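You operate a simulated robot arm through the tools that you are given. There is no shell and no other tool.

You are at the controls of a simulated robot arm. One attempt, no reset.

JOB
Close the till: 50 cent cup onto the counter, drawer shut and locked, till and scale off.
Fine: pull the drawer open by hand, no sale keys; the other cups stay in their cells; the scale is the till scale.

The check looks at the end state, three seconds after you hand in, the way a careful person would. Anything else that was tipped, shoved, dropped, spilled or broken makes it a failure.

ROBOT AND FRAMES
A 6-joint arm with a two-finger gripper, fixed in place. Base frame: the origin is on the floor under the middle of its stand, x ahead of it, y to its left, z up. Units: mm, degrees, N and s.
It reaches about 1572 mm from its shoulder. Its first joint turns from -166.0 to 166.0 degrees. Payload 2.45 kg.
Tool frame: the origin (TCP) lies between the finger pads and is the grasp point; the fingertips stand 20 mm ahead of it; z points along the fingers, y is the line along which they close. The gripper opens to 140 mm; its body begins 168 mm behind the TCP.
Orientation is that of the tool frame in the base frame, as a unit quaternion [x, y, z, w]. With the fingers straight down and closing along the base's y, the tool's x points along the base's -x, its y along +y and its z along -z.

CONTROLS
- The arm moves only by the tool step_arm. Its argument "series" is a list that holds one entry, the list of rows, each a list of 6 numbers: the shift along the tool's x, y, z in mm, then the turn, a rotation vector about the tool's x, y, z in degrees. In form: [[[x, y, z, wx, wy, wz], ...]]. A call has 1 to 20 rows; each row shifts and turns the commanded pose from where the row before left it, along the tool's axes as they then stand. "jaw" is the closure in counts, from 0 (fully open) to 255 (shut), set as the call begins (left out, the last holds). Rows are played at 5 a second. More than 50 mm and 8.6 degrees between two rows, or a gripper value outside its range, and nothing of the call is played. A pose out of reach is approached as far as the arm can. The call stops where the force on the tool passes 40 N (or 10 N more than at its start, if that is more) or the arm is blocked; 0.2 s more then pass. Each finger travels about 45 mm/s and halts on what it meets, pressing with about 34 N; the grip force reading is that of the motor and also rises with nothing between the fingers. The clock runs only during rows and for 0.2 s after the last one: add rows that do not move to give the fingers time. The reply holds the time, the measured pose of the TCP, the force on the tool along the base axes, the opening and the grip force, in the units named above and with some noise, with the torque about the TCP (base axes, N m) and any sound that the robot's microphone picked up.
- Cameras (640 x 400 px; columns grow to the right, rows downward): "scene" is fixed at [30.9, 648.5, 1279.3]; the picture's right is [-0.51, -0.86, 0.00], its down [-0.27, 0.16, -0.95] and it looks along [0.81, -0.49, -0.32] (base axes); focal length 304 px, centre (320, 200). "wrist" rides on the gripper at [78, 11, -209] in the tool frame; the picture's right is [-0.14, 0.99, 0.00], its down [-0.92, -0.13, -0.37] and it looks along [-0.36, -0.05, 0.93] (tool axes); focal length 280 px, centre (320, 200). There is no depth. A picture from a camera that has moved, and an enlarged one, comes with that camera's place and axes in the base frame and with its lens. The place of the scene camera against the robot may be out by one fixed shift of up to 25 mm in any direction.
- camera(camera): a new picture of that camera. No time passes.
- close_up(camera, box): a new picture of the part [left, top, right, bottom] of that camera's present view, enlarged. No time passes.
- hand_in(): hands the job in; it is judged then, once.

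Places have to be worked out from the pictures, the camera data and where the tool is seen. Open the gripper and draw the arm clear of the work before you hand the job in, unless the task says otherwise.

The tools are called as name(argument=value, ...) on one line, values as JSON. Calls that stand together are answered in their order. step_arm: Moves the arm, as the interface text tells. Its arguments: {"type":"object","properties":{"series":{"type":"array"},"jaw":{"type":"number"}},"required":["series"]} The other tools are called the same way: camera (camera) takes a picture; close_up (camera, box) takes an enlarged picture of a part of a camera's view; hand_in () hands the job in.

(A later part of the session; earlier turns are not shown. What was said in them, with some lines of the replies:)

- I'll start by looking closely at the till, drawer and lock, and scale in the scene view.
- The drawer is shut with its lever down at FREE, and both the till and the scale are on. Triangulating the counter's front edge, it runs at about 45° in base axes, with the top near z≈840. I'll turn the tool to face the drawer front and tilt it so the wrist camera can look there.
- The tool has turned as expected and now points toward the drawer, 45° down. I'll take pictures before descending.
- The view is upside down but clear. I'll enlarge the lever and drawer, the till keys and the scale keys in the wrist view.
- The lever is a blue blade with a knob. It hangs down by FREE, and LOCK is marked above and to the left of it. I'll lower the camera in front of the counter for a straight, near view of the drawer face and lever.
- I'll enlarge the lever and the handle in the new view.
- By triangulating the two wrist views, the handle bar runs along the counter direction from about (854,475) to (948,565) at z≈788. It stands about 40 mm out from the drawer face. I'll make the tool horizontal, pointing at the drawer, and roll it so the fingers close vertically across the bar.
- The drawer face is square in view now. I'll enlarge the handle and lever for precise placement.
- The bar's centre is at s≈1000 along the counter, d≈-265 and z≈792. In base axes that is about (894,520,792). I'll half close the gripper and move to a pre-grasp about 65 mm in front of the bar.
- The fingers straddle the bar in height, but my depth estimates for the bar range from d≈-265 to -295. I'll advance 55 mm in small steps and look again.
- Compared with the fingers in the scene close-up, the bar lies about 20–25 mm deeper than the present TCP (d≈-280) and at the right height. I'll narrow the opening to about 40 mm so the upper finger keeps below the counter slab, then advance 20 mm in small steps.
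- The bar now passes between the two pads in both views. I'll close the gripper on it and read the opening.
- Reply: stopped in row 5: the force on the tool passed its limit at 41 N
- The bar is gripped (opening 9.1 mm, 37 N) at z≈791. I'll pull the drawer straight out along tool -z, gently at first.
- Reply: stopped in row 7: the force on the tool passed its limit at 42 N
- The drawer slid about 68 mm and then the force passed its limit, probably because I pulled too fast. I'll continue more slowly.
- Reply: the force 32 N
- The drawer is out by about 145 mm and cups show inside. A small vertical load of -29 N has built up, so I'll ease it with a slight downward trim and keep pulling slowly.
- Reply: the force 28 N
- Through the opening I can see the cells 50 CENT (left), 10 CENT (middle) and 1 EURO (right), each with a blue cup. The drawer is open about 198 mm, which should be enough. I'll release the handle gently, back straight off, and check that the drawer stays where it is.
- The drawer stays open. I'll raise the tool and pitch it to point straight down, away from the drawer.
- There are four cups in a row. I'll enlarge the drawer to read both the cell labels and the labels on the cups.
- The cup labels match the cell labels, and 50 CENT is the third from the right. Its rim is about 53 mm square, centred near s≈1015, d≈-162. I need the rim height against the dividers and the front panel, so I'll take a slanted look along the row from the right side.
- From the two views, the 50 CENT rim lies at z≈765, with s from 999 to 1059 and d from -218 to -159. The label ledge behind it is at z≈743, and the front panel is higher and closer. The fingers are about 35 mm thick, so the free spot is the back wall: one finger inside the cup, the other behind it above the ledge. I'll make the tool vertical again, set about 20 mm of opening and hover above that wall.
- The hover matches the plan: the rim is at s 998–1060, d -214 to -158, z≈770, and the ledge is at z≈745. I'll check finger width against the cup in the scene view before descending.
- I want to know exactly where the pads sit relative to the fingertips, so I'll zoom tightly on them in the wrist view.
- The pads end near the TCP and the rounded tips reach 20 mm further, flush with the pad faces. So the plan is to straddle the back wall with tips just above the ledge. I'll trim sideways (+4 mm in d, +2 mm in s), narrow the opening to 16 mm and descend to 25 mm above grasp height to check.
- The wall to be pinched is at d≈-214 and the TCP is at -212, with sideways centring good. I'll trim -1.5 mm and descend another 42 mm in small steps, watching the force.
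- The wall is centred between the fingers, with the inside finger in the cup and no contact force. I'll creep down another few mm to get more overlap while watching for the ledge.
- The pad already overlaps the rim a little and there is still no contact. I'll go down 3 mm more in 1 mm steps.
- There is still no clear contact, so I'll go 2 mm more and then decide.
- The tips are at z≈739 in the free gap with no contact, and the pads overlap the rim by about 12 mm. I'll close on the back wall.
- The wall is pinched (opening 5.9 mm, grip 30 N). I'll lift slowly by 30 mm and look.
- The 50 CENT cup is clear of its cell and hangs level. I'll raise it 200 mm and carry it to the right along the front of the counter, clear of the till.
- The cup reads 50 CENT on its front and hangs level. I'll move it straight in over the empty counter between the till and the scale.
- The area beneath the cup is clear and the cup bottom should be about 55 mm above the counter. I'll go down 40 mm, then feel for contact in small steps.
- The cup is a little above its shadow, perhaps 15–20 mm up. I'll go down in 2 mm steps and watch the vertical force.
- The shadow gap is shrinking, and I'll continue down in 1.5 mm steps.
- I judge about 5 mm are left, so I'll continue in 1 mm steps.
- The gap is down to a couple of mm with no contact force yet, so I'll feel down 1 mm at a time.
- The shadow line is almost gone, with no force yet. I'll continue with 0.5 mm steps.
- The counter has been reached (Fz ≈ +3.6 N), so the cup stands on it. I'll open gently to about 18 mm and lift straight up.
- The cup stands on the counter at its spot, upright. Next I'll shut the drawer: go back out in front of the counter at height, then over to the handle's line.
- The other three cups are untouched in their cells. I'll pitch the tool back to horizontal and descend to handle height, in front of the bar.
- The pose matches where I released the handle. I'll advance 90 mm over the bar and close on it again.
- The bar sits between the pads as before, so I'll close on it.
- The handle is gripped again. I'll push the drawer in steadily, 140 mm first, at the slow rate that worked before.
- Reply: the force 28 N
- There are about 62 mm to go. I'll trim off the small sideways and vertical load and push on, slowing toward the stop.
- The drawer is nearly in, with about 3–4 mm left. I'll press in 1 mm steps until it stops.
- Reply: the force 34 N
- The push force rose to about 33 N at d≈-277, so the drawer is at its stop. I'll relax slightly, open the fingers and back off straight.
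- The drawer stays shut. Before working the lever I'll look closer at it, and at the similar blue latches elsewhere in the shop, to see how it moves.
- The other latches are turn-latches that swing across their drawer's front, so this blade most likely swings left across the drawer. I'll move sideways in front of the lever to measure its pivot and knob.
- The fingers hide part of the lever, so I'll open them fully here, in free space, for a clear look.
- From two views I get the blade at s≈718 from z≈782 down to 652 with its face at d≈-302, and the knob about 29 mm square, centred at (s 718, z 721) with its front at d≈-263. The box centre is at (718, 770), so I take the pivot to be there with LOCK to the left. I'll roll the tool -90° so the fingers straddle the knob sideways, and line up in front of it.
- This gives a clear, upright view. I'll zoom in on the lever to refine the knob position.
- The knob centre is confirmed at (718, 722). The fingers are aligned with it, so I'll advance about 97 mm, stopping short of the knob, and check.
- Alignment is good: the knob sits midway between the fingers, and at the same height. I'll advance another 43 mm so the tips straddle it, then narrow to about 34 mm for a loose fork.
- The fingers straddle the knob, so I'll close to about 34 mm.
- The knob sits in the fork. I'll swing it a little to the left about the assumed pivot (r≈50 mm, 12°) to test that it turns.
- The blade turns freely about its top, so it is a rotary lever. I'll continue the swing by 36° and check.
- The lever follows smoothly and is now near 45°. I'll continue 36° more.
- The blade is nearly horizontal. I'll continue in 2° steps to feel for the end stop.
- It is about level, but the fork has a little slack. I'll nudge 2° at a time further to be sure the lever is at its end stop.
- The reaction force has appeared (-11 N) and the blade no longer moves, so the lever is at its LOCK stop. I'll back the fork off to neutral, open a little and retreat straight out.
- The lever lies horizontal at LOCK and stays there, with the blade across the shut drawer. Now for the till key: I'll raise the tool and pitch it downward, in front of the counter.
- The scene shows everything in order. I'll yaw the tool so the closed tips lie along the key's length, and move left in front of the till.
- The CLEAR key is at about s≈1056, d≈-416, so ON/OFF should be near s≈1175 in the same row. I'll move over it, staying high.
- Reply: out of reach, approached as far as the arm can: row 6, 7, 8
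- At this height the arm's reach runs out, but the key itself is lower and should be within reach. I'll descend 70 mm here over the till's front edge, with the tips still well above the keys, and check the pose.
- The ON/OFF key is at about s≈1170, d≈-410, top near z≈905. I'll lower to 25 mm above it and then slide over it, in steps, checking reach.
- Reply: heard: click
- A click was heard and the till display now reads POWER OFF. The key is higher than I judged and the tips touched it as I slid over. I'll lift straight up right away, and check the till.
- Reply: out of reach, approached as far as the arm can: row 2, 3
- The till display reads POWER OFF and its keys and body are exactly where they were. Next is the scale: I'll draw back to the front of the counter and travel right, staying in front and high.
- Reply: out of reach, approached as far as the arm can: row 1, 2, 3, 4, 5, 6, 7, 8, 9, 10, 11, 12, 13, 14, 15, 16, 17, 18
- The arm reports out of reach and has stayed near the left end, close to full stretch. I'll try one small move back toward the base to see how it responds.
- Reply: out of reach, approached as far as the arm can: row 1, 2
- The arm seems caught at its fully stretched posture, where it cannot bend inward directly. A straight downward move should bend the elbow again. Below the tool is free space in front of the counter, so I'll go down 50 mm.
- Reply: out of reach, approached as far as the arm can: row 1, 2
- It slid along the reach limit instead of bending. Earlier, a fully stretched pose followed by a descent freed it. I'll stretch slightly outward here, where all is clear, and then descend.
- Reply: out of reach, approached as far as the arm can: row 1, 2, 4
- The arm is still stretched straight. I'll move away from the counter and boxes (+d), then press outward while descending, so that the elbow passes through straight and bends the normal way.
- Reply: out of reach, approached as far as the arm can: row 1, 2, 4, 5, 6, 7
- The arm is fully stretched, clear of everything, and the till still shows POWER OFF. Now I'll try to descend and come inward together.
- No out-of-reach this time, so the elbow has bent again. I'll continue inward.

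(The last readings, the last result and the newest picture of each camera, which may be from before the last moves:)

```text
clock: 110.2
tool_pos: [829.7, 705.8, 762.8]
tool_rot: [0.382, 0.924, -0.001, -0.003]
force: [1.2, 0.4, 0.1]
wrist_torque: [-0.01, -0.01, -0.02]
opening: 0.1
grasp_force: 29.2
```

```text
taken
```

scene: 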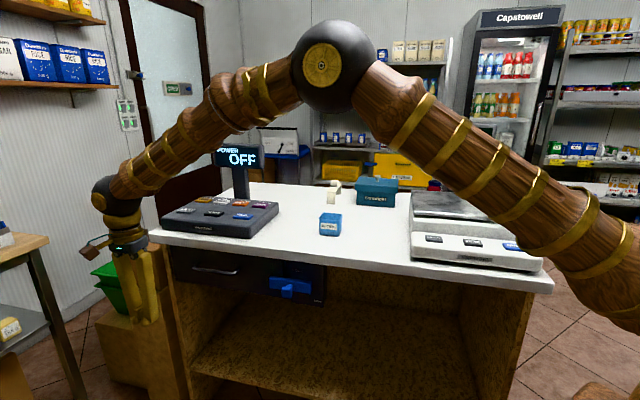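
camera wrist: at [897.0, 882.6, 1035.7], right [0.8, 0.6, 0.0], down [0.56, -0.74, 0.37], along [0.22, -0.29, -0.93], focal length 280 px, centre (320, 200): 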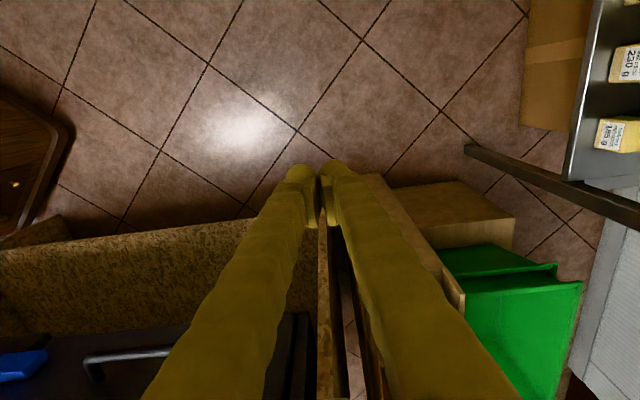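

The elbow is up in its normal posture again, and the counter, cup, lever and till all look right. I'll travel right toward the scale, rising on the way, still in front of the counter.

step_arm(series=[[[0, -20, -40, 0, 0, 0], [0, -20, -40, 0, 0, 0], [0, -20, -40, 0, 0, 0], [0, -30, -35, 0, 0, 0], [0, -35, -33, 0, 0, 0], [0, -35, -33, 0, 0, 0], [0, -35, -33, 0, 0, 0], [0, -35, -33, 0, 0, 0], [0, -45, 0, 0, 0, 0], [0, -45, 0, 0, 0, 0], [0, -45, 0, 0, 0, 0], [0, -45, 0, 0, 0, 0], [0, -45, 0, 0, 0, 0], [0, -45, 0, 0, 0, 0], [0, -45, 0, 0, 0, 0]]])

camera(camera="wrist")

camera(camera="scene")

```text
clock: 113.4
tool_pos: [447.8, 318.5, 1050.2]
tool_rot: [0.382, 0.924, -0.001, -0.003]
force: [-1.4, -0.4, -0.3]
wrist_torque: [0.03, 0.0, 0.01]
opening: 0.0
grasp_force: 29.2
```

```text
taken
camera wrist: at [400.1, 382.4, 1258.5], right [0.8, 0.6, 0.0], down [0.56, -0.74, 0.37], along [0.22, -0.29, -0.93], focal length 280 px, centre (320, 200)
```

wrist: 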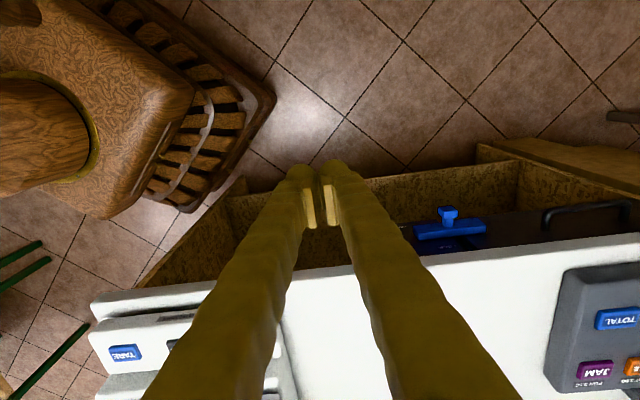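

```text
taken
```

scene: 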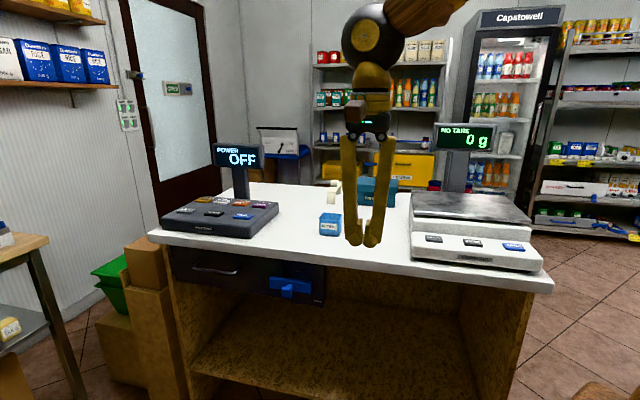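

The scale keys are in view at the lower left. By spacing, ON/OFF should be near s≈361, d≈-360. I'll move over there at safe height and take a direct look.

step_arm(series=[[[0, -36, 0, 0, 0, 0], [0, -36, 0, 0, 0, 0], [0, -36, 0, 0, 0, 0], [0, -36, 0, 0, 0, 0], [0, -36, 0, 0, 0, 0], [-36, 0, 0, 0, 0, 0], [-36, 0, 0, 0, 0, 0], [-36, 0, 0, 0, 0, 0], [-36, 0, 0, 0, 0, 0], [-36, 0, 0, 0, 0, 0], [-36, 0, 0, 0, 0, 0], [-36, 0, 0, 0, 0, 0]]])

camera(camera="wrist")

camera(camera="scene")

```text
clock: 116.0
tool_pos: [499.0, 12.7, 1053.2]
tool_rot: [0.383, 0.924, 0.0, -0.001]
force: [0.2, -0.8, 1.4]
wrist_torque: [0.0, 0.02, 0.02]
opening: 0.0
grasp_force: 29.7
```

```text
taken
camera wrist: at [452.0, 77.0, 1259.6], right [0.8, 0.6, 0.0], down [0.56, -0.74, 0.37], along [0.22, -0.29, -0.93], focal length 280 px, centre (320, 200)
```

wrist: 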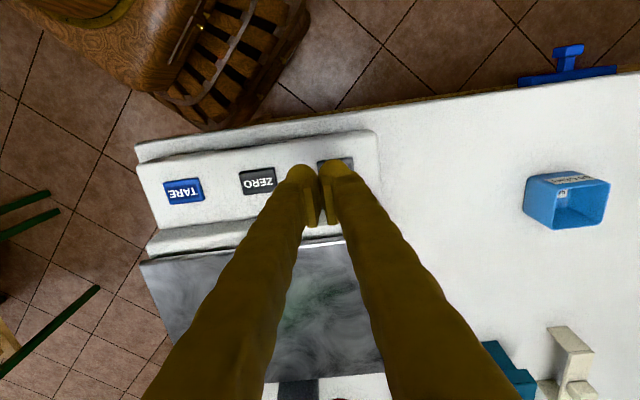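

```text
taken
```

scene: 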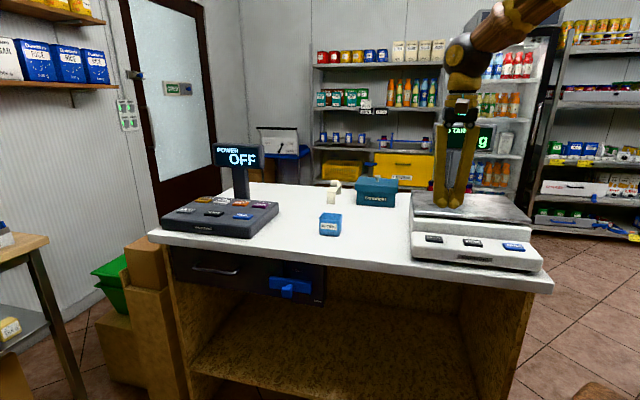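

Triangulation puts the scale's ON/OFF key at s≈377, d≈-357 with its top at z≈925. I'll centre over it and descend to about 18 mm above.

step_arm(series=[[[-10, 15, 0, 0, 0, 0], [0, 0, 25, 0, 0, 0], [0, 0, 25, 0, 0, 0], [0, 0, 25, 0, 0, 0], [0, 0, 15, 0, 0, 0]]])

camera(camera="wrist")

close_up(camera="scene", box=[390, 120, 560, 280])

```text
clock: 117.2
tool_pos: [516.7, 20.1, 961.0]
tool_rot: [0.382, 0.924, -0.001, -0.002]
force: [-0.5, 0.7, 0.0]
wrist_torque: [-0.02, 0.01, 0.02]
opening: 0.0
grasp_force: 29.8
```

```text
taken
camera wrist: at [468.8, 81.9, 1168.7], right [0.8, 0.6, 0.0], down [0.56, -0.74, 0.37], along [0.22, -0.29, -0.93], focal length 280 px, centre (320, 200)
```

wrist: 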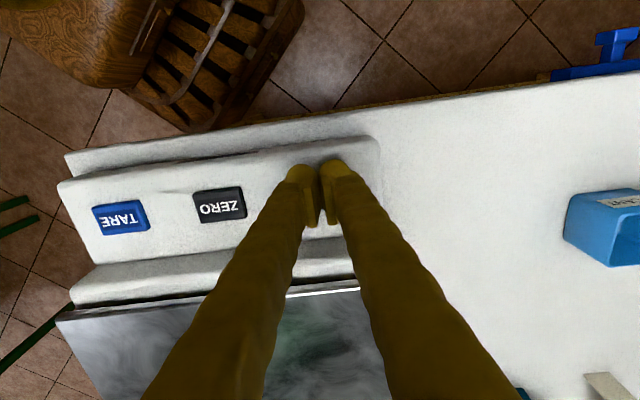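

```text
2.50 times, centred on (475, 200) of scene
camera zoom: at [30.9, 648.5, 1279.3], right [-0.51, -0.86, 0.0], down [-0.27, 0.16, -0.95], along [0.81, -0.49, -0.32], focal length 760 px, centre (-68, 200)
```

zoom: 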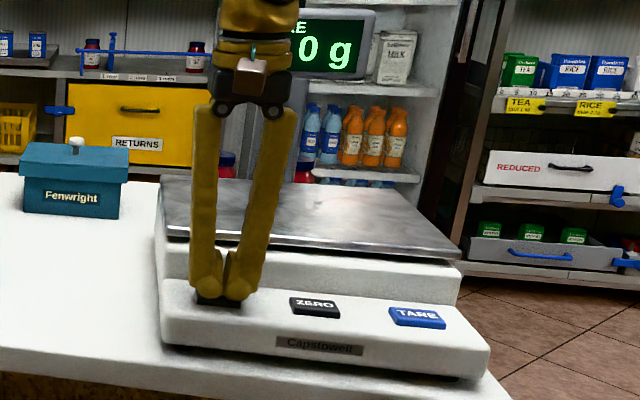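

The tips are right over the dark ON/OFF key. I'll press down in small steps until there is a click.

step_arm(series=[[[0, 0, 3, 0, 0, 0], [0, 0, 3, 0, 0, 0], [0, 0, 2, 0, 0, 0]]])

```text
clock: 118.0
tool_pos: [516.2, 17.3, 952.5]
tool_rot: [0.382, 0.924, 0.001, -0.001]
force: [0.8, 0.9, 3.7]
wrist_torque: [0.0, -0.02, 0.03]
opening: 5.7
grasp_force: 29.3
heard: click
```

A click was heard with light contact, so I'll lift straight up now and read the display.

step_arm(series=[[[0, 0, -4, 0, 0, 0], [0, 0, -10, 0, 0, 0], [0, 0, -25, 0, 0, 0], [0, 0, -35, 0, 0, 0], [0, 0, -35, 0, 0, 0]]])

close_up(camera="scene", box=[390, 100, 560, 280])

camera(camera="wrist")

```text
clock: 119.2
tool_pos: [517.2, 18.8, 1061.5]
tool_rot: [0.381, 0.925, 0.0, -0.002]
force: [0.1, 0.4, -0.7]
wrist_torque: [0.0, 0.05, -0.01]
opening: 0.0
grasp_force: 29.6
```

```text
2.22 times, centred on (475, 190) of scene
camera zoom: at [30.9, 648.5, 1279.3], right [-0.51, -0.86, 0.0], down [-0.27, 0.16, -0.95], along [0.81, -0.49, -0.32], focal length 675 px, centre (-24, 222)
```

zoom: 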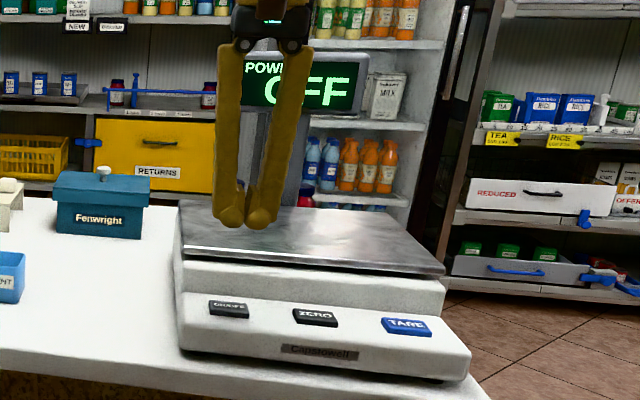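

```text
taken
camera wrist: at [469.3, 82.0, 1268.9], right [0.8, 0.6, 0.0], down [0.56, -0.74, 0.37], along [0.22, -0.29, -0.93], focal length 280 px, centre (320, 200)
```

wrist: 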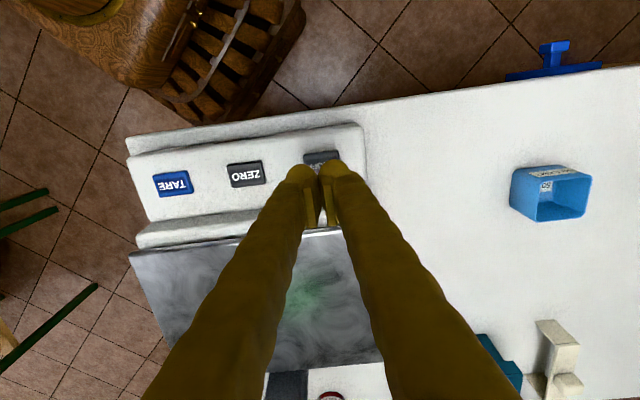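

The scale display now reads POWER OFF too. I'll draw back out in front of the counter, rise and open the gripper.

step_arm(series=[[[0, 0, -30, 0, 0, 0], [40, 0, -20, 0, 0, 0], [40, 0, -20, 0, 0, 0], [40, 0, -20, 0, 0, 0], [40, 0, -20, 0, 0, 0], [40, 0, 0, 0, 0, 0], [40, 0, 0, 0, 0, 0], [40, 0, 0, 0, 0, 0], [0, 40, 0, 0, 0, 0], [0, 40, 0, 0, 0, 0], [0, 40, 0, 0, 0, 0], [0, 40, 0, 0, 0, 0], [0, 40, 0, 0, 0, 0], [0, 40, 0, 0, 0, 0]]])

camera(camera="scene")

```text
clock: 122.2
tool_pos: [488.3, 386.8, 1172.9]
tool_rot: [0.382, 0.924, 0.0, -0.002]
force: [0.1, -2.1, -0.4]
wrist_torque: [-0.02, -0.01, 0.01]
opening: 0.0
grasp_force: 29.3
```

```text
taken
```

scene: 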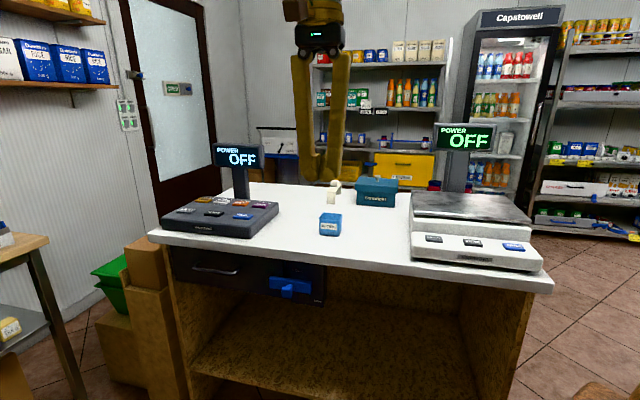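

I'll open the gripper fully here in free space and then check all the end states closely.

step_arm(series=[[[0, 0, 0, 0, 0, 0], [0, 20, -20, 0, 0, 0], [0, 20, -20, 0, 0, 0], [0, 0, 0, 0, 0, 0], [0, 0, 0, 0, 0, 0], [0, 0, 0, 0, 0, 0], [0, 0, 0, 0, 0, 0], [0, 0, 0, 0, 0, 0], [0, 0, 0, 0, 0, 0], [0, 0, 0, 0, 0, 0]]], jaw=0)

close_up(camera="scene", box=[140, 130, 350, 330])

close_up(camera="scene", box=[300, 110, 560, 290])

camera(camera="wrist")

camera(camera="scene")

```text
clock: 124.4
tool_pos: [515.0, 413.6, 1211.6]
tool_rot: [0.382, 0.924, 0.001, -0.002]
force: [-0.6, 0.0, -0.3]
wrist_torque: [0.0, -0.01, 0.01]
opening: 140.0
grasp_force: 0.0
```

```text
2.00 times, centred on (245, 230) of scene
camera zoom: at [30.9, 648.5, 1279.3], right [-0.51, -0.86, 0.0], down [-0.27, 0.16, -0.95], along [0.81, -0.49, -0.32], focal length 608 px, centre (470, 140)
```

zoom: 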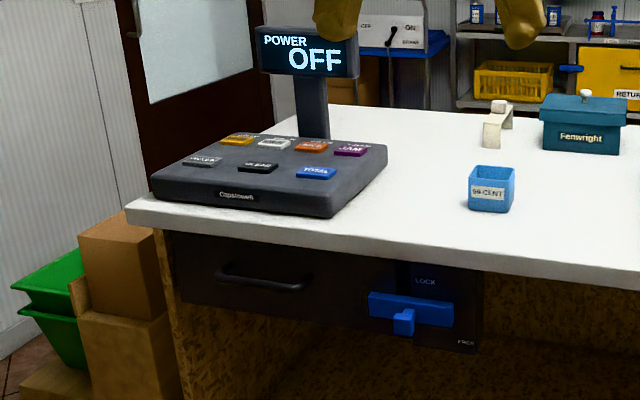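

```text
2.22 times, centred on (430, 200) of scene
camera zoom: at [30.9, 648.5, 1279.3], right [-0.51, -0.86, 0.0], down [-0.27, 0.16, -0.95], along [0.81, -0.49, -0.32], focal length 675 px, centre (76, 200)
```

zoom: 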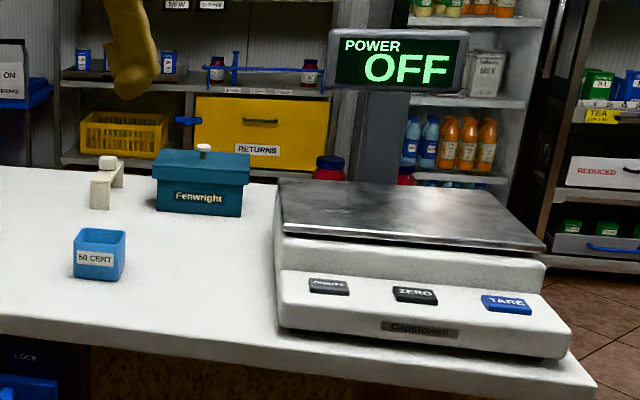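

```text
taken
camera wrist: at [469.1, 477.5, 1420.0], right [0.8, 0.6, 0.0], down [0.56, -0.74, 0.37], along [0.22, -0.29, -0.93], focal length 280 px, centre (320, 200)
```

wrist: 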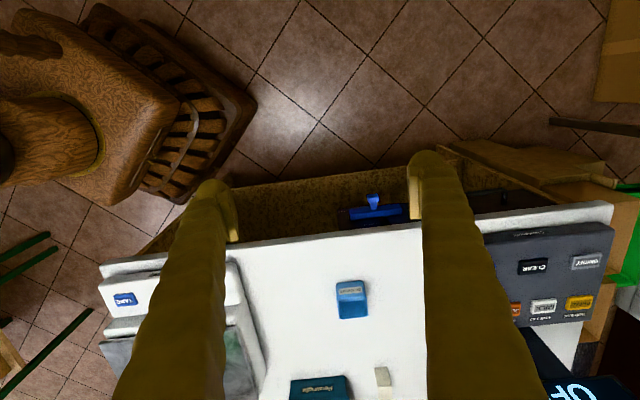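

```text
taken
```

scene: 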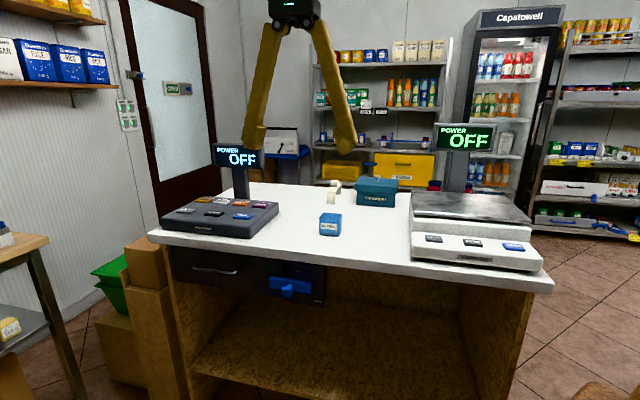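

Everything checks out in the pictures:
- **Cup:** the 50 CENT cup stands upright on the counter.
- **Drawer:** it is shut, with the lever across it at LOCK.
- **Till and scale:** both displays read POWER OFF.
- **Surroundings:** nothing else has visibly moved, and the gripper is open and clear of the work.

I'm handing in the job.

hand_in()

```text
The job is handed in.
```

The till is closed, and I've handed the job in. These are the end states I saw in the last pictures before handing in:

- **50 cent cup:** it stands upright on the counter between the till and the scale.
- **Drawer:** it is shut, and the lever is turned to its stop at LOCK. I pulled it open by its handle and used no sale keys. The other three cups were in their cells when I last saw inside, before closing it.
- **Till:** the display reads POWER OFF. The fingertips touched the ON/OFF key a little earlier than I meant to as I moved over it. It clicked once, and no other key was pressed.
- **Scale:** the display reads POWER OFF after one press of its ON/OFF key.

The till, the scale and the other things on the counter look unmoved in the pictures. The gripper is open and clear of the work.
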